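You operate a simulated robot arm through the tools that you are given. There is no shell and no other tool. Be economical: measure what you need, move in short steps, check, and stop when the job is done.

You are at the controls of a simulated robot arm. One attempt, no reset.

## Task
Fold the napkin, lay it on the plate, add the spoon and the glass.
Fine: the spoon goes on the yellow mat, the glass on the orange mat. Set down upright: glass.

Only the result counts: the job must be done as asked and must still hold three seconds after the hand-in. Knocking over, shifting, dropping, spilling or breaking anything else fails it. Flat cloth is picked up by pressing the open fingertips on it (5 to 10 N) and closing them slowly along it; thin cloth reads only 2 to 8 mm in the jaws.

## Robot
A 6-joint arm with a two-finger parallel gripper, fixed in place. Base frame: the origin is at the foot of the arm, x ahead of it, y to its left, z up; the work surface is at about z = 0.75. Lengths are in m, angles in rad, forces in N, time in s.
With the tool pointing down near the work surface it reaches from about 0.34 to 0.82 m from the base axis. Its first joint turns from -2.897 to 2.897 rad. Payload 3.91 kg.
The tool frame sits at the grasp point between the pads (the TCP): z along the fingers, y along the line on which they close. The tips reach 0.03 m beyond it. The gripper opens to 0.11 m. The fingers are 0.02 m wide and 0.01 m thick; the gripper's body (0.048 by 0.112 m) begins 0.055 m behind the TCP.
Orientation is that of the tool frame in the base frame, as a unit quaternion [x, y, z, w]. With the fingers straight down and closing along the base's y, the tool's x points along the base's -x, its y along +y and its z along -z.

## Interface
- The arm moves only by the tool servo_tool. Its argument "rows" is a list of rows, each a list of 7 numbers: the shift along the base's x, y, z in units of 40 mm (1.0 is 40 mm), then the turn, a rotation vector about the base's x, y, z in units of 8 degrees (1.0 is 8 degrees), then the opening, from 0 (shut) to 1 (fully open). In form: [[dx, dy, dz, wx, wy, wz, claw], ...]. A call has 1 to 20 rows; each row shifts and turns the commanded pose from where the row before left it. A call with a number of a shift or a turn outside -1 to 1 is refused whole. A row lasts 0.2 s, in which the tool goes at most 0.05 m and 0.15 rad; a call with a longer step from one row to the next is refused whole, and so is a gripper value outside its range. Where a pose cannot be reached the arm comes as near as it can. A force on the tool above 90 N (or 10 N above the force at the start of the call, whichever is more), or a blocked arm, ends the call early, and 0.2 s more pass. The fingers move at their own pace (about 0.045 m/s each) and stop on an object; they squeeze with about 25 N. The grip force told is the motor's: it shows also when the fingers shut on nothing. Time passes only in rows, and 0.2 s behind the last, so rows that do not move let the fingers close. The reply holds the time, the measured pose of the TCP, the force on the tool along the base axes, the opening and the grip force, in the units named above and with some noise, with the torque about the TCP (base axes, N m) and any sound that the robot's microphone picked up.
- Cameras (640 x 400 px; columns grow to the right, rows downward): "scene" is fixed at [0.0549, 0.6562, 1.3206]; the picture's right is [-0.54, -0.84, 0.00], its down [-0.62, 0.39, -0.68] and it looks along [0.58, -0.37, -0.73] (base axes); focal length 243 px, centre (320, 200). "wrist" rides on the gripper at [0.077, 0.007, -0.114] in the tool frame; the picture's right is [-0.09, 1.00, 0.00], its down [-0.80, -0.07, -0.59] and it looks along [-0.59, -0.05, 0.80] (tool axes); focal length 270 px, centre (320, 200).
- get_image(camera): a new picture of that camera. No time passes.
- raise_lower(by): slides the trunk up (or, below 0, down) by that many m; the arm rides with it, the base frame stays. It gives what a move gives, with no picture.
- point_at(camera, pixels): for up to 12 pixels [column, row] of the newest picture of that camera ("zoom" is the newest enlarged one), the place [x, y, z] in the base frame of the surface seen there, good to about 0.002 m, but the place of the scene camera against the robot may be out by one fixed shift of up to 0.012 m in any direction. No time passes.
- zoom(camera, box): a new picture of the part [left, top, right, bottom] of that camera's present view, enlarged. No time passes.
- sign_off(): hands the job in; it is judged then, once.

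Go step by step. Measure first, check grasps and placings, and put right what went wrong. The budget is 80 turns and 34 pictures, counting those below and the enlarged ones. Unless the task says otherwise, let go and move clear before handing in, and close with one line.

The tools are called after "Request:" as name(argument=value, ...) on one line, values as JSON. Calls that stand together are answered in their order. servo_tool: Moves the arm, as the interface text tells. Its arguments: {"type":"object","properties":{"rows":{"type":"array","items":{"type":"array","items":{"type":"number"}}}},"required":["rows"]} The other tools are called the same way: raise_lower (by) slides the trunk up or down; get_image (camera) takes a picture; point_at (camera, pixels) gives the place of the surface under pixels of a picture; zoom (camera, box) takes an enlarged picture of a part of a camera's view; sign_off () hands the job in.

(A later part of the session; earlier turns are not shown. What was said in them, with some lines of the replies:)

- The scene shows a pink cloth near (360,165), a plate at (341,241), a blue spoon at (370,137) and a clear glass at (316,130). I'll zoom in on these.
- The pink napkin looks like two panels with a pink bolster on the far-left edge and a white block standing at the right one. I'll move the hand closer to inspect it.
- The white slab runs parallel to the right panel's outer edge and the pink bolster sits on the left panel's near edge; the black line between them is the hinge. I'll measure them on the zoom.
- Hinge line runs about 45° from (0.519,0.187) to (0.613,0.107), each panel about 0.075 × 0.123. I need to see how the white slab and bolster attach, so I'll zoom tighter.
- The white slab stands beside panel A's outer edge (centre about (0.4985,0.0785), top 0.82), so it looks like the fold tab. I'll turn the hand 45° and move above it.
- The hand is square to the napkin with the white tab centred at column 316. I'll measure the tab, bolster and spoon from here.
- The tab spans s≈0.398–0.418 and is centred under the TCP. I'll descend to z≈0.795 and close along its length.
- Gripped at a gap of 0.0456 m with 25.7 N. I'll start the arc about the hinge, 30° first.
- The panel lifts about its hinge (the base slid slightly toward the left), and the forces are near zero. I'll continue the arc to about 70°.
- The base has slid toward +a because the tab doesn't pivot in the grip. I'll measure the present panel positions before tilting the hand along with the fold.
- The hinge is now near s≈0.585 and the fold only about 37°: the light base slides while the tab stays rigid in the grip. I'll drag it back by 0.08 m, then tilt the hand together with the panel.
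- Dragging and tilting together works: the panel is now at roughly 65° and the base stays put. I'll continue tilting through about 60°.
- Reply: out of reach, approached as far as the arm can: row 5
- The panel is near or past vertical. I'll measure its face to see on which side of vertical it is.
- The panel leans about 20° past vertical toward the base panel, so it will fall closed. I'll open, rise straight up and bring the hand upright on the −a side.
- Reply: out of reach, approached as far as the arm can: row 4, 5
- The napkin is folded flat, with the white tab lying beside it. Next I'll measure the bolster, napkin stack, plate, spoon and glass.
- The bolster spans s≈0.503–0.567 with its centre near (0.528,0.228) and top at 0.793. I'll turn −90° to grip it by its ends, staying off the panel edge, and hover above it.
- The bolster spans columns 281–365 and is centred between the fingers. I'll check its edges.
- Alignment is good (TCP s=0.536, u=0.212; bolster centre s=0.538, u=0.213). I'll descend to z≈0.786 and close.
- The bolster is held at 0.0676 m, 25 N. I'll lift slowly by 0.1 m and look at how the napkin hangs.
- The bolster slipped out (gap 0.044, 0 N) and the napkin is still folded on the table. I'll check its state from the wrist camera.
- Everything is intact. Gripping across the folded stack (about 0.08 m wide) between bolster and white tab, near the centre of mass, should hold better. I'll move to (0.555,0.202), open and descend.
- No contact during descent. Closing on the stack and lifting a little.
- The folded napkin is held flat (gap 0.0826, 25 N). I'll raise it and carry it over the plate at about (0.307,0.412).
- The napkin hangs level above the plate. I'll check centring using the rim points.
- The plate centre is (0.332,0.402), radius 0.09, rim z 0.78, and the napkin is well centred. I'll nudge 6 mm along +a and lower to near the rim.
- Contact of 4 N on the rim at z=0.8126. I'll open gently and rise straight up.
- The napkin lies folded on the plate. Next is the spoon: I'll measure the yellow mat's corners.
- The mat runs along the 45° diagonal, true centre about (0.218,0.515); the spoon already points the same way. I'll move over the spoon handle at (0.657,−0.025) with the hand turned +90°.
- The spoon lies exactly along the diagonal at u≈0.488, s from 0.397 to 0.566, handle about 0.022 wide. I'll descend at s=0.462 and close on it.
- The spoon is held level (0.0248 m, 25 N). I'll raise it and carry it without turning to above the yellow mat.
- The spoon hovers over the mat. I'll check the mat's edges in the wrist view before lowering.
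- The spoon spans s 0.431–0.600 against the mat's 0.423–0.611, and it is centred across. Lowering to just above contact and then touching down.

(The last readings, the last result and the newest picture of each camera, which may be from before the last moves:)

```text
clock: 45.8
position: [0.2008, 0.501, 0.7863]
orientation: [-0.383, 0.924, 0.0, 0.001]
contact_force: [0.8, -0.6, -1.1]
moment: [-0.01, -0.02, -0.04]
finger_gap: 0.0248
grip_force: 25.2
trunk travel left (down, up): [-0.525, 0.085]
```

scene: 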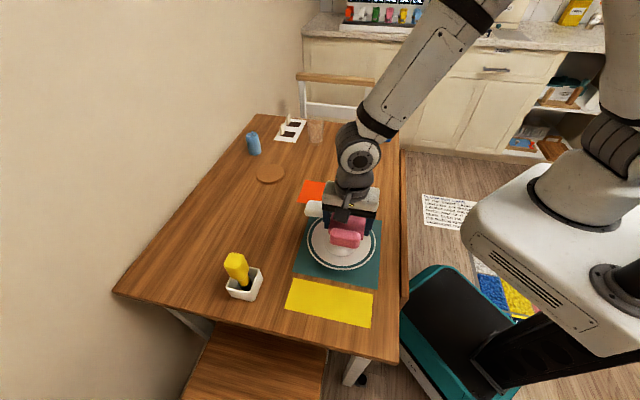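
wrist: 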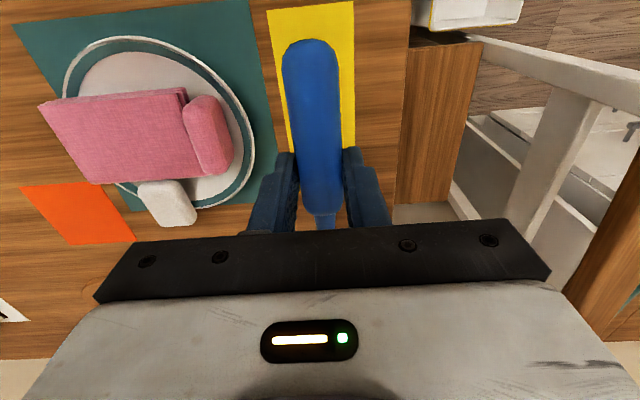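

Request:
servo_tool(rows=[[0, 0, -0.05, 0, 0, 0, 0.05], [0, 0, 0, 0, 0, 0, 0.05]])

```text
clock: 46.4
position: [0.2002, 0.5022, 0.7837]
orientation: [-0.383, 0.924, 0.001, 0.0]
contact_force: [0.6, 0.4, 0.5]
moment: [-0.02, 0.0, 0.01]
finger_gap: 0.0246
grip_force: 25.4
trunk travel left (down, up): [-0.525, 0.085]
```

The spoon is touching down. I'll release, rise and go to a look-out point for the glass.

Request:
servo_tool(rows=[[0, 0, 0, 0, 0, 0, 0.6], [0, 0, 0, 0, 0, 0, 0.6], [0, 0, 0, 0, 0, 0, 0.6], [0, 0, 0.6, 0, 0, 0, 0.6], [0, 0, 0.9, 0, 0, 0, 0.6], [0, 0, 0.9, 0, 0, 0, 0.6], [0, 0, 1, 0, 0, 0, 1], [0, 0, 1, 0, 0, 0, 1], [0.833, -0.629, 0, 0, 0, -0.469, 1], [0.833, -0.629, 0, 0, 0, -0.469, 1], [0.833, -0.629, 0, 0, 0, -0.469, 1], [0.833, -0.629, 0, 0, 0, -0.469, 1], [0.833, -0.629, 0, 0, 0, -0.469, 1], [0.833, -0.629, 0, 0, 0, -0.469, 1], [0.833, -0.629, 0, 0, 0, -0.469, 1], [0.833, -0.629, 0, 0, 0, -0.469, 1], [0.833, -0.629, 0, 0, 0, -0.469, 1], [0.833, -0.629, 0, 0, 0, -0.469, 1], [0.833, -0.629, 0, 0, 0, -0.469, 1], [0.833, -0.629, 0, 0, 0, -0.469, 1]])

Request:
get_image(camera="wrist")

Request:
get_image(camera="scene")

```text
clock: 50.6
position: [0.6008, 0.1974, 0.9584]
orientation: [0.001, 1.0, 0.0, 0.0]
contact_force: [0.3, -0.3, -0.1]
moment: [0.0, -0.01, 0.01]
finger_gap: 0.1103
grip_force: 0.0
trunk travel left (down, up): [-0.525, 0.085]
```

```text
6 pictures are left
```

wrist: 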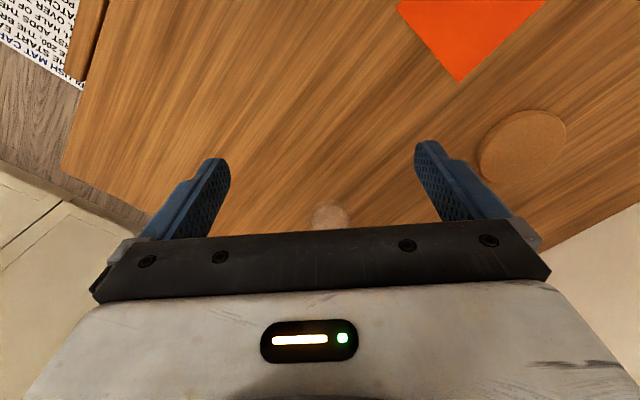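

```text
5 pictures are left
```

scene: 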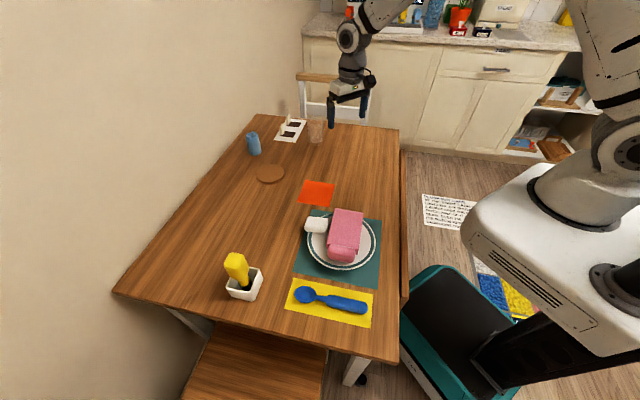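

The spoon lies on the yellow mat. The glass base shows at wrist (330,215); I'll measure it together with the scene view.

Request:
point_at(camera="wrist", pixels=[[330, 204], [330, 215], [330, 225], [312, 217], [349, 217], [320, 208], [342, 208], [305, 220], [356, 220], [460, 80], [398, 2], [544, 2]])

Request:
point_at(camera="scene", pixels=[[309, 122], [316, 119], [323, 122], [309, 138], [316, 143], [321, 139], [316, 135], [316, 128], [306, 141], [316, 145], [325, 140], [313, 141]])

```text
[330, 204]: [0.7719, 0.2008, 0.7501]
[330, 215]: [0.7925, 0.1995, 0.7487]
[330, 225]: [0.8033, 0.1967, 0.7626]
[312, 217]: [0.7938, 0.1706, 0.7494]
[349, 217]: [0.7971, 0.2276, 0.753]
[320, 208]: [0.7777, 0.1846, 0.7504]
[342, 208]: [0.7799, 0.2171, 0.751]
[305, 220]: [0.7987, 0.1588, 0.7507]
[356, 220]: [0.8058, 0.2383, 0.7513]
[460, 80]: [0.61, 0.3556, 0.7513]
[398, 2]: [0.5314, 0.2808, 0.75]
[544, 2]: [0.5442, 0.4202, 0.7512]
```

```text
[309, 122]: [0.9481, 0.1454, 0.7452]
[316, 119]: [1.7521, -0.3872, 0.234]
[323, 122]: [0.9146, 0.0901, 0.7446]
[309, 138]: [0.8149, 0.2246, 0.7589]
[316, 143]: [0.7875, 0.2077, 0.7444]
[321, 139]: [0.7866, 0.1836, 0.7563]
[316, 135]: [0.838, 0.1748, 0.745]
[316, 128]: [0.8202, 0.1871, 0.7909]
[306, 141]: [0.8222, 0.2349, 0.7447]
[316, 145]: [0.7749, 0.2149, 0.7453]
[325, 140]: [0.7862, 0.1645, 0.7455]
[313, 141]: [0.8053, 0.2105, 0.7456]
```

The glass base centre is about (0.80,0.20), radius 0.028, at the edge of reach. I'll move above it at z≈0.93 to test reach, fingers open.

Request:
servo_tool(rows=[[0.8, 0, 0, 0, 0, 0, 1], [0.8, 0, 0, 0, 0, 0, 1], [0.8, 0, 0, 0, 0, 0, 1], [0.8, 0.07, 0, 0, 0, 0, 1], [0.8, 0, 0, 0, 0, 0, 1], [0.8, 0, -0.3, 0, 0, 0, 1], [0, 0, 0, 0, 0, 0, 1]])

Request:
get_image(camera="wrist")

```text
clock: 52.2
position: [0.7907, 0.2023, 0.947]
orientation: [0.0, 1.0, 0.0, 0.0]
contact_force: [-0.1, 0.6, -0.8]
moment: [0.0, -0.03, 0.0]
finger_gap: 0.11
grip_force: 0.0
trunk travel left (down, up): [-0.525, 0.085]
```

```text
4 pictures are left
```

wrist: 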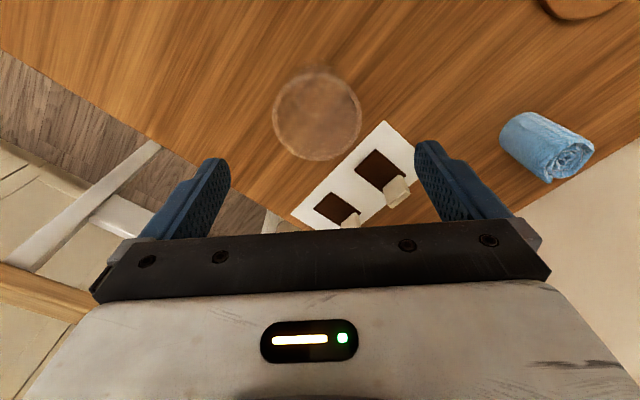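

The glass outline spans cols 273–362 and rows 68–162, between the fingers. I'll measure its outline and the neighbouring card stand.

Request:
point_at(camera="wrist", pixels=[[315, 69], [317, 160], [274, 115], [361, 115], [315, 90], [317, 110], [317, 140], [285, 85], [350, 85], [330, 175], [390, 190], [350, 150]])

```text
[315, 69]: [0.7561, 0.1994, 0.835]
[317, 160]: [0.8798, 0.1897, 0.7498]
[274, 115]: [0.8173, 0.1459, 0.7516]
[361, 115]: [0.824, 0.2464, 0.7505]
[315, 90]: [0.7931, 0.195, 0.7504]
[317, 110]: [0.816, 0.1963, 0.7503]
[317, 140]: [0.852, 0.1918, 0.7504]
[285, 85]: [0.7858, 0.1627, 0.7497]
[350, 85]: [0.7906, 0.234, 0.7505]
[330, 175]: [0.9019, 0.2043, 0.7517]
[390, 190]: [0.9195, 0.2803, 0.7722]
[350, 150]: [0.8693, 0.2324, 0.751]
```

Rim centre about (0.793,0.200), diameter 0.072, top about 0.85. I'll centre, descend to z≈0.81 and check reach before closing.

Request:
servo_tool(rows=[[0.1, -0.05, -0.5, 0, 0, 0, 1], [0, 0, -0.6, 0, 0, 0, 1], [0, 0, -0.6, 0, 0, 0, 1], [0, 0, -0.6, 0, 0, 0, 1], [0, 0, -0.6, 0, 0, 0, 1], [0, 0, -0.5, 0, 0, 0, 1], [0, 0, 0, 0, 0, 0, 1]])

```text
clock: 53.8
position: [0.7962, 0.1979, 0.8127]
orientation: [-0.001, 1.0, 0.0, 0.0]
contact_force: [0.2, 0.5, 0.1]
moment: [0.01, -0.03, 0.01]
finger_gap: 0.11
grip_force: 0.0
trunk travel left (down, up): [-0.525, 0.085]
```

The pose was reached without contact. Closing on the glass.

Request:
servo_tool(rows=[[0, 0, 0, 0, 0, 0, 0.35], [0, 0, 0, 0, 0, 0, 0.35], [0, 0, 0, 0, 0, 0, 0.35], [0, 0, 0, 0, 0, 0, 0.35], [0, 0, 0, 0, 0, 0, 0.35], [0, 0, 0, 0, 0, 0, 0.35], [0, 0, 0, 0, 0, 0, 0.35]])

Request:
servo_tool(rows=[[0, 0, 0.2, 0, 0, 0, 0.35], [0, 0, 0.3, 0, 0, 0, 0.35], [0, 0, 0.5, 0, 0, 0, 0.35], [0, 0, 0, 0, 0, 0, 0.35]])

```text
clock: 55.4
position: [0.7963, 0.1964, 0.8126]
orientation: [0.001, 1.0, 0.0, 0.0]
contact_force: [0.2, -0.7, 0.3]
moment: [0.01, 0.03, 0.01]
finger_gap: 0.0704
grip_force: 25.1
trunk travel left (down, up): [-0.525, 0.085]
```

```text
clock: 56.4
position: [0.7962, 0.2001, 0.8496]
orientation: [0.0, 1.0, 0.0, -0.001]
contact_force: [-0.9, 0.4, -2.6]
moment: [0.0, 0.02, -0.01]
finger_gap: 0.0703
grip_force: 24.8
trunk travel left (down, up): [-0.525, 0.085]
```

The glass is lifted (about 2.5 N, gap 0.0703). I'll carry it to the orange mat centre (0.534,0.350) smoothly.

Request:
servo_tool(rows=[[0, 0, 0.5, 0, 0, 0, 0.35], [-0.15, 0.09, 0.2, 0, 0, 0, 0.35], [-0.35, 0.2, 0, 0, 0, 0, 0.35], [-0.5, 0.29, 0, 0, 0, 0, 0.35], [-0.6, 0.34, 0, 0, 0, 0, 0.35], [-0.6, 0.34, 0, 0, 0, 0, 0.35], [-0.6, 0.34, 0, 0, 0, 0, 0.35], [-0.6, 0.34, 0, 0, 0, 0, 0.35], [-0.6, 0.34, 0, 0, 0, 0, 0.35], [-0.6, 0.34, 0, 0, 0, 0, 0.35], [-0.6, 0.34, 0, 0, 0, 0, 0.35], [-0.5, 0.29, 0, 0, 0, 0, 0.35], [-0.45, 0.26, 0, 0, 0, 0, 0.35], [-0.3, 0.17, 0, 0, 0, 0, 0.35], [-0.1, 0.05, 0, 0, 0, 0, 0.35], [0, 0, -0.5, 0, 0, 0, 0.35], [0, 0, -0.4, 0, 0, 0, 0.35], [0, 0, -0.2, 0, 0, 0, 0.35], [0, 0, 0, 0, 0, 0, 0.35]])

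Request:
get_image(camera="wrist")

```text
clock: 60.4
position: [0.535, 0.3498, 0.8349]
orientation: [0.0, 1.0, -0.001, 0.0]
contact_force: [0.1, 0.1, -2.2]
moment: [-0.02, -0.05, 0.0]
finger_gap: 0.0698
grip_force: 25.5
trunk travel left (down, up): [-0.525, 0.085]
```

```text
3 pictures are left
```

wrist: 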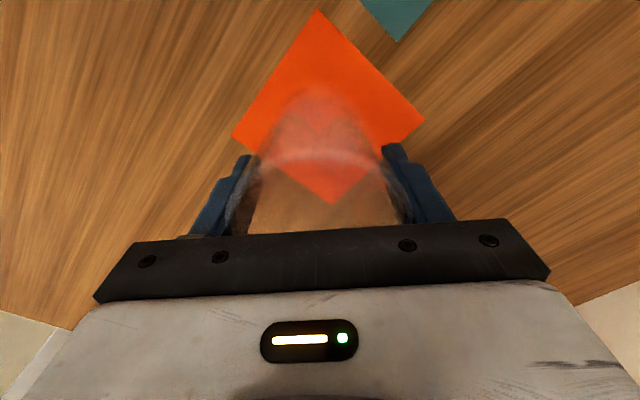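

The glass is above the mat. I'll verify the mat corners (320,10), (424,119), (333,204), (232,135).

Request:
point_at(camera="wrist", pixels=[[320, 13], [422, 119], [333, 202], [235, 135], [320, 86]])

```text
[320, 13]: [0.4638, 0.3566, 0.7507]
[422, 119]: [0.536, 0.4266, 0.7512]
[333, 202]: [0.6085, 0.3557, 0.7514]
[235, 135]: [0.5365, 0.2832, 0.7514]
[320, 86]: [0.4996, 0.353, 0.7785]
```

Mat centre is (0.536,0.3555), so I'll shift 5 mm in y and lower close to contact, then check force.

Request:
servo_tool(rows=[[0.03, 0.13, 0, 0, 0, 0, 0.35], [0, 0, -0.2, 0, 0, 0, 0.35], [0, 0, -0.2, 0, 0, 0, 0.35], [0, 0, -0.08, 0, 0, 0, 0.35], [0, 0, 0, 0, 0, 0, 0.35]])

Request:
servo_tool(rows=[[0, 0, -0.04, 0, 0, 0, 0.35], [0, 0, 0, 0, 0, 0, 0.35]])

```text
clock: 61.6
position: [0.5364, 0.354, 0.8153]
orientation: [0.0, 1.0, 0.0, 0.0]
contact_force: [-0.1, -0.4, -1.6]
moment: [-0.02, -0.03, -0.05]
finger_gap: 0.07
grip_force: 24.6
trunk travel left (down, up): [-0.525, 0.085]
```

```text
clock: 62.2
position: [0.5363, 0.3529, 0.8146]
orientation: [0.0, 1.0, 0.0, 0.001]
contact_force: [-0.5, 0.1, -2.0]
moment: [-0.02, -0.02, 0.02]
finger_gap: 0.07
grip_force: 24.3
trunk travel left (down, up): [-0.525, 0.085]
```

Request:
servo_tool(rows=[[0, 0, -0.06, 0, 0, 0, 0.35], [0, 0, 0, 0, 0, 0, 0.35]])

```text
clock: 62.8
position: [0.5366, 0.3531, 0.8127]
orientation: [-0.001, 1.0, 0.0, 0.001]
contact_force: [-1.0, -0.3, 0.8]
moment: [0.09, 0.06, 0.04]
finger_gap: 0.0698
grip_force: 24.5
trunk travel left (down, up): [-0.525, 0.085]
```

The force went from −2 to +0.8 N, so the glass is standing on the mat. I'll open slowly, rise straight up and check.

Request:
servo_tool(rows=[[0, 0, 0, 0, 0, 0, 0.7], [0, 0, 0, 0, 0, 0, 0.8], [0, 0, 0, 0, 0, 0, 0.9], [0, 0, 0, 0, 0, 0, 1], [0, 0, 0, 0, 0, 0, 1], [0, 0, 0.4, 0, 0, 0, 1], [0, 0, 0.7, 0, 0, 0, 1], [0, 0, 0.9, 0, 0, 0, 1], [0, 0, 0.9, 0, 0, 0, 1], [0, 0, 0.9, 0, 0, 0, 1], [0, -0.5, 0.5, 0, 0, 0, 1], [0, -0.9, 0.3, 0, 0, 0, 1], [0, -0.9, 0.3, 0, 0, 0, 1], [0, -0.9, 0, 0, 0, 0, 1], [0, -0.9, 0, 0, 0, 0, 1], [0, -0.5, 0, 0, 0, 0, 1], [0, 0, 0, 0, 0, 0, 1]])

Request:
zoom(camera="scene", box=[220, 110, 430, 335])

```text
clock: 66.4
position: [0.5364, 0.1671, 1.0072]
orientation: [0.0, 1.0, 0.001, -0.001]
contact_force: [-0.2, 0.4, 0.6]
moment: [-0.02, 0.01, -0.01]
finger_gap: 0.1101
grip_force: 0.1
trunk travel left (down, up): [-0.525, 0.085]
```

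```text
1.78 times, centred on (325, 222) of scene
```

zoom: 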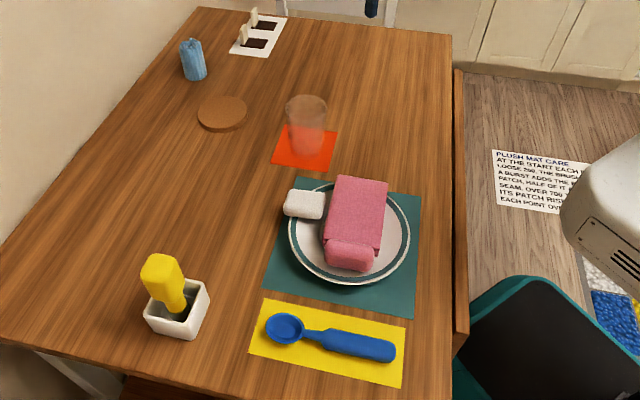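

The last picture shows the glass upright on the orange mat, the spoon on the yellow mat, and the folded napkin on the plate. The hand is clear, so I'm handing in.

Request:
sign_off()

```text
The job is handed in.
```

The napkin is folded and on the plate, the spoon is on the yellow mat, and the glass is upright on the orange mat; the job is handed in.
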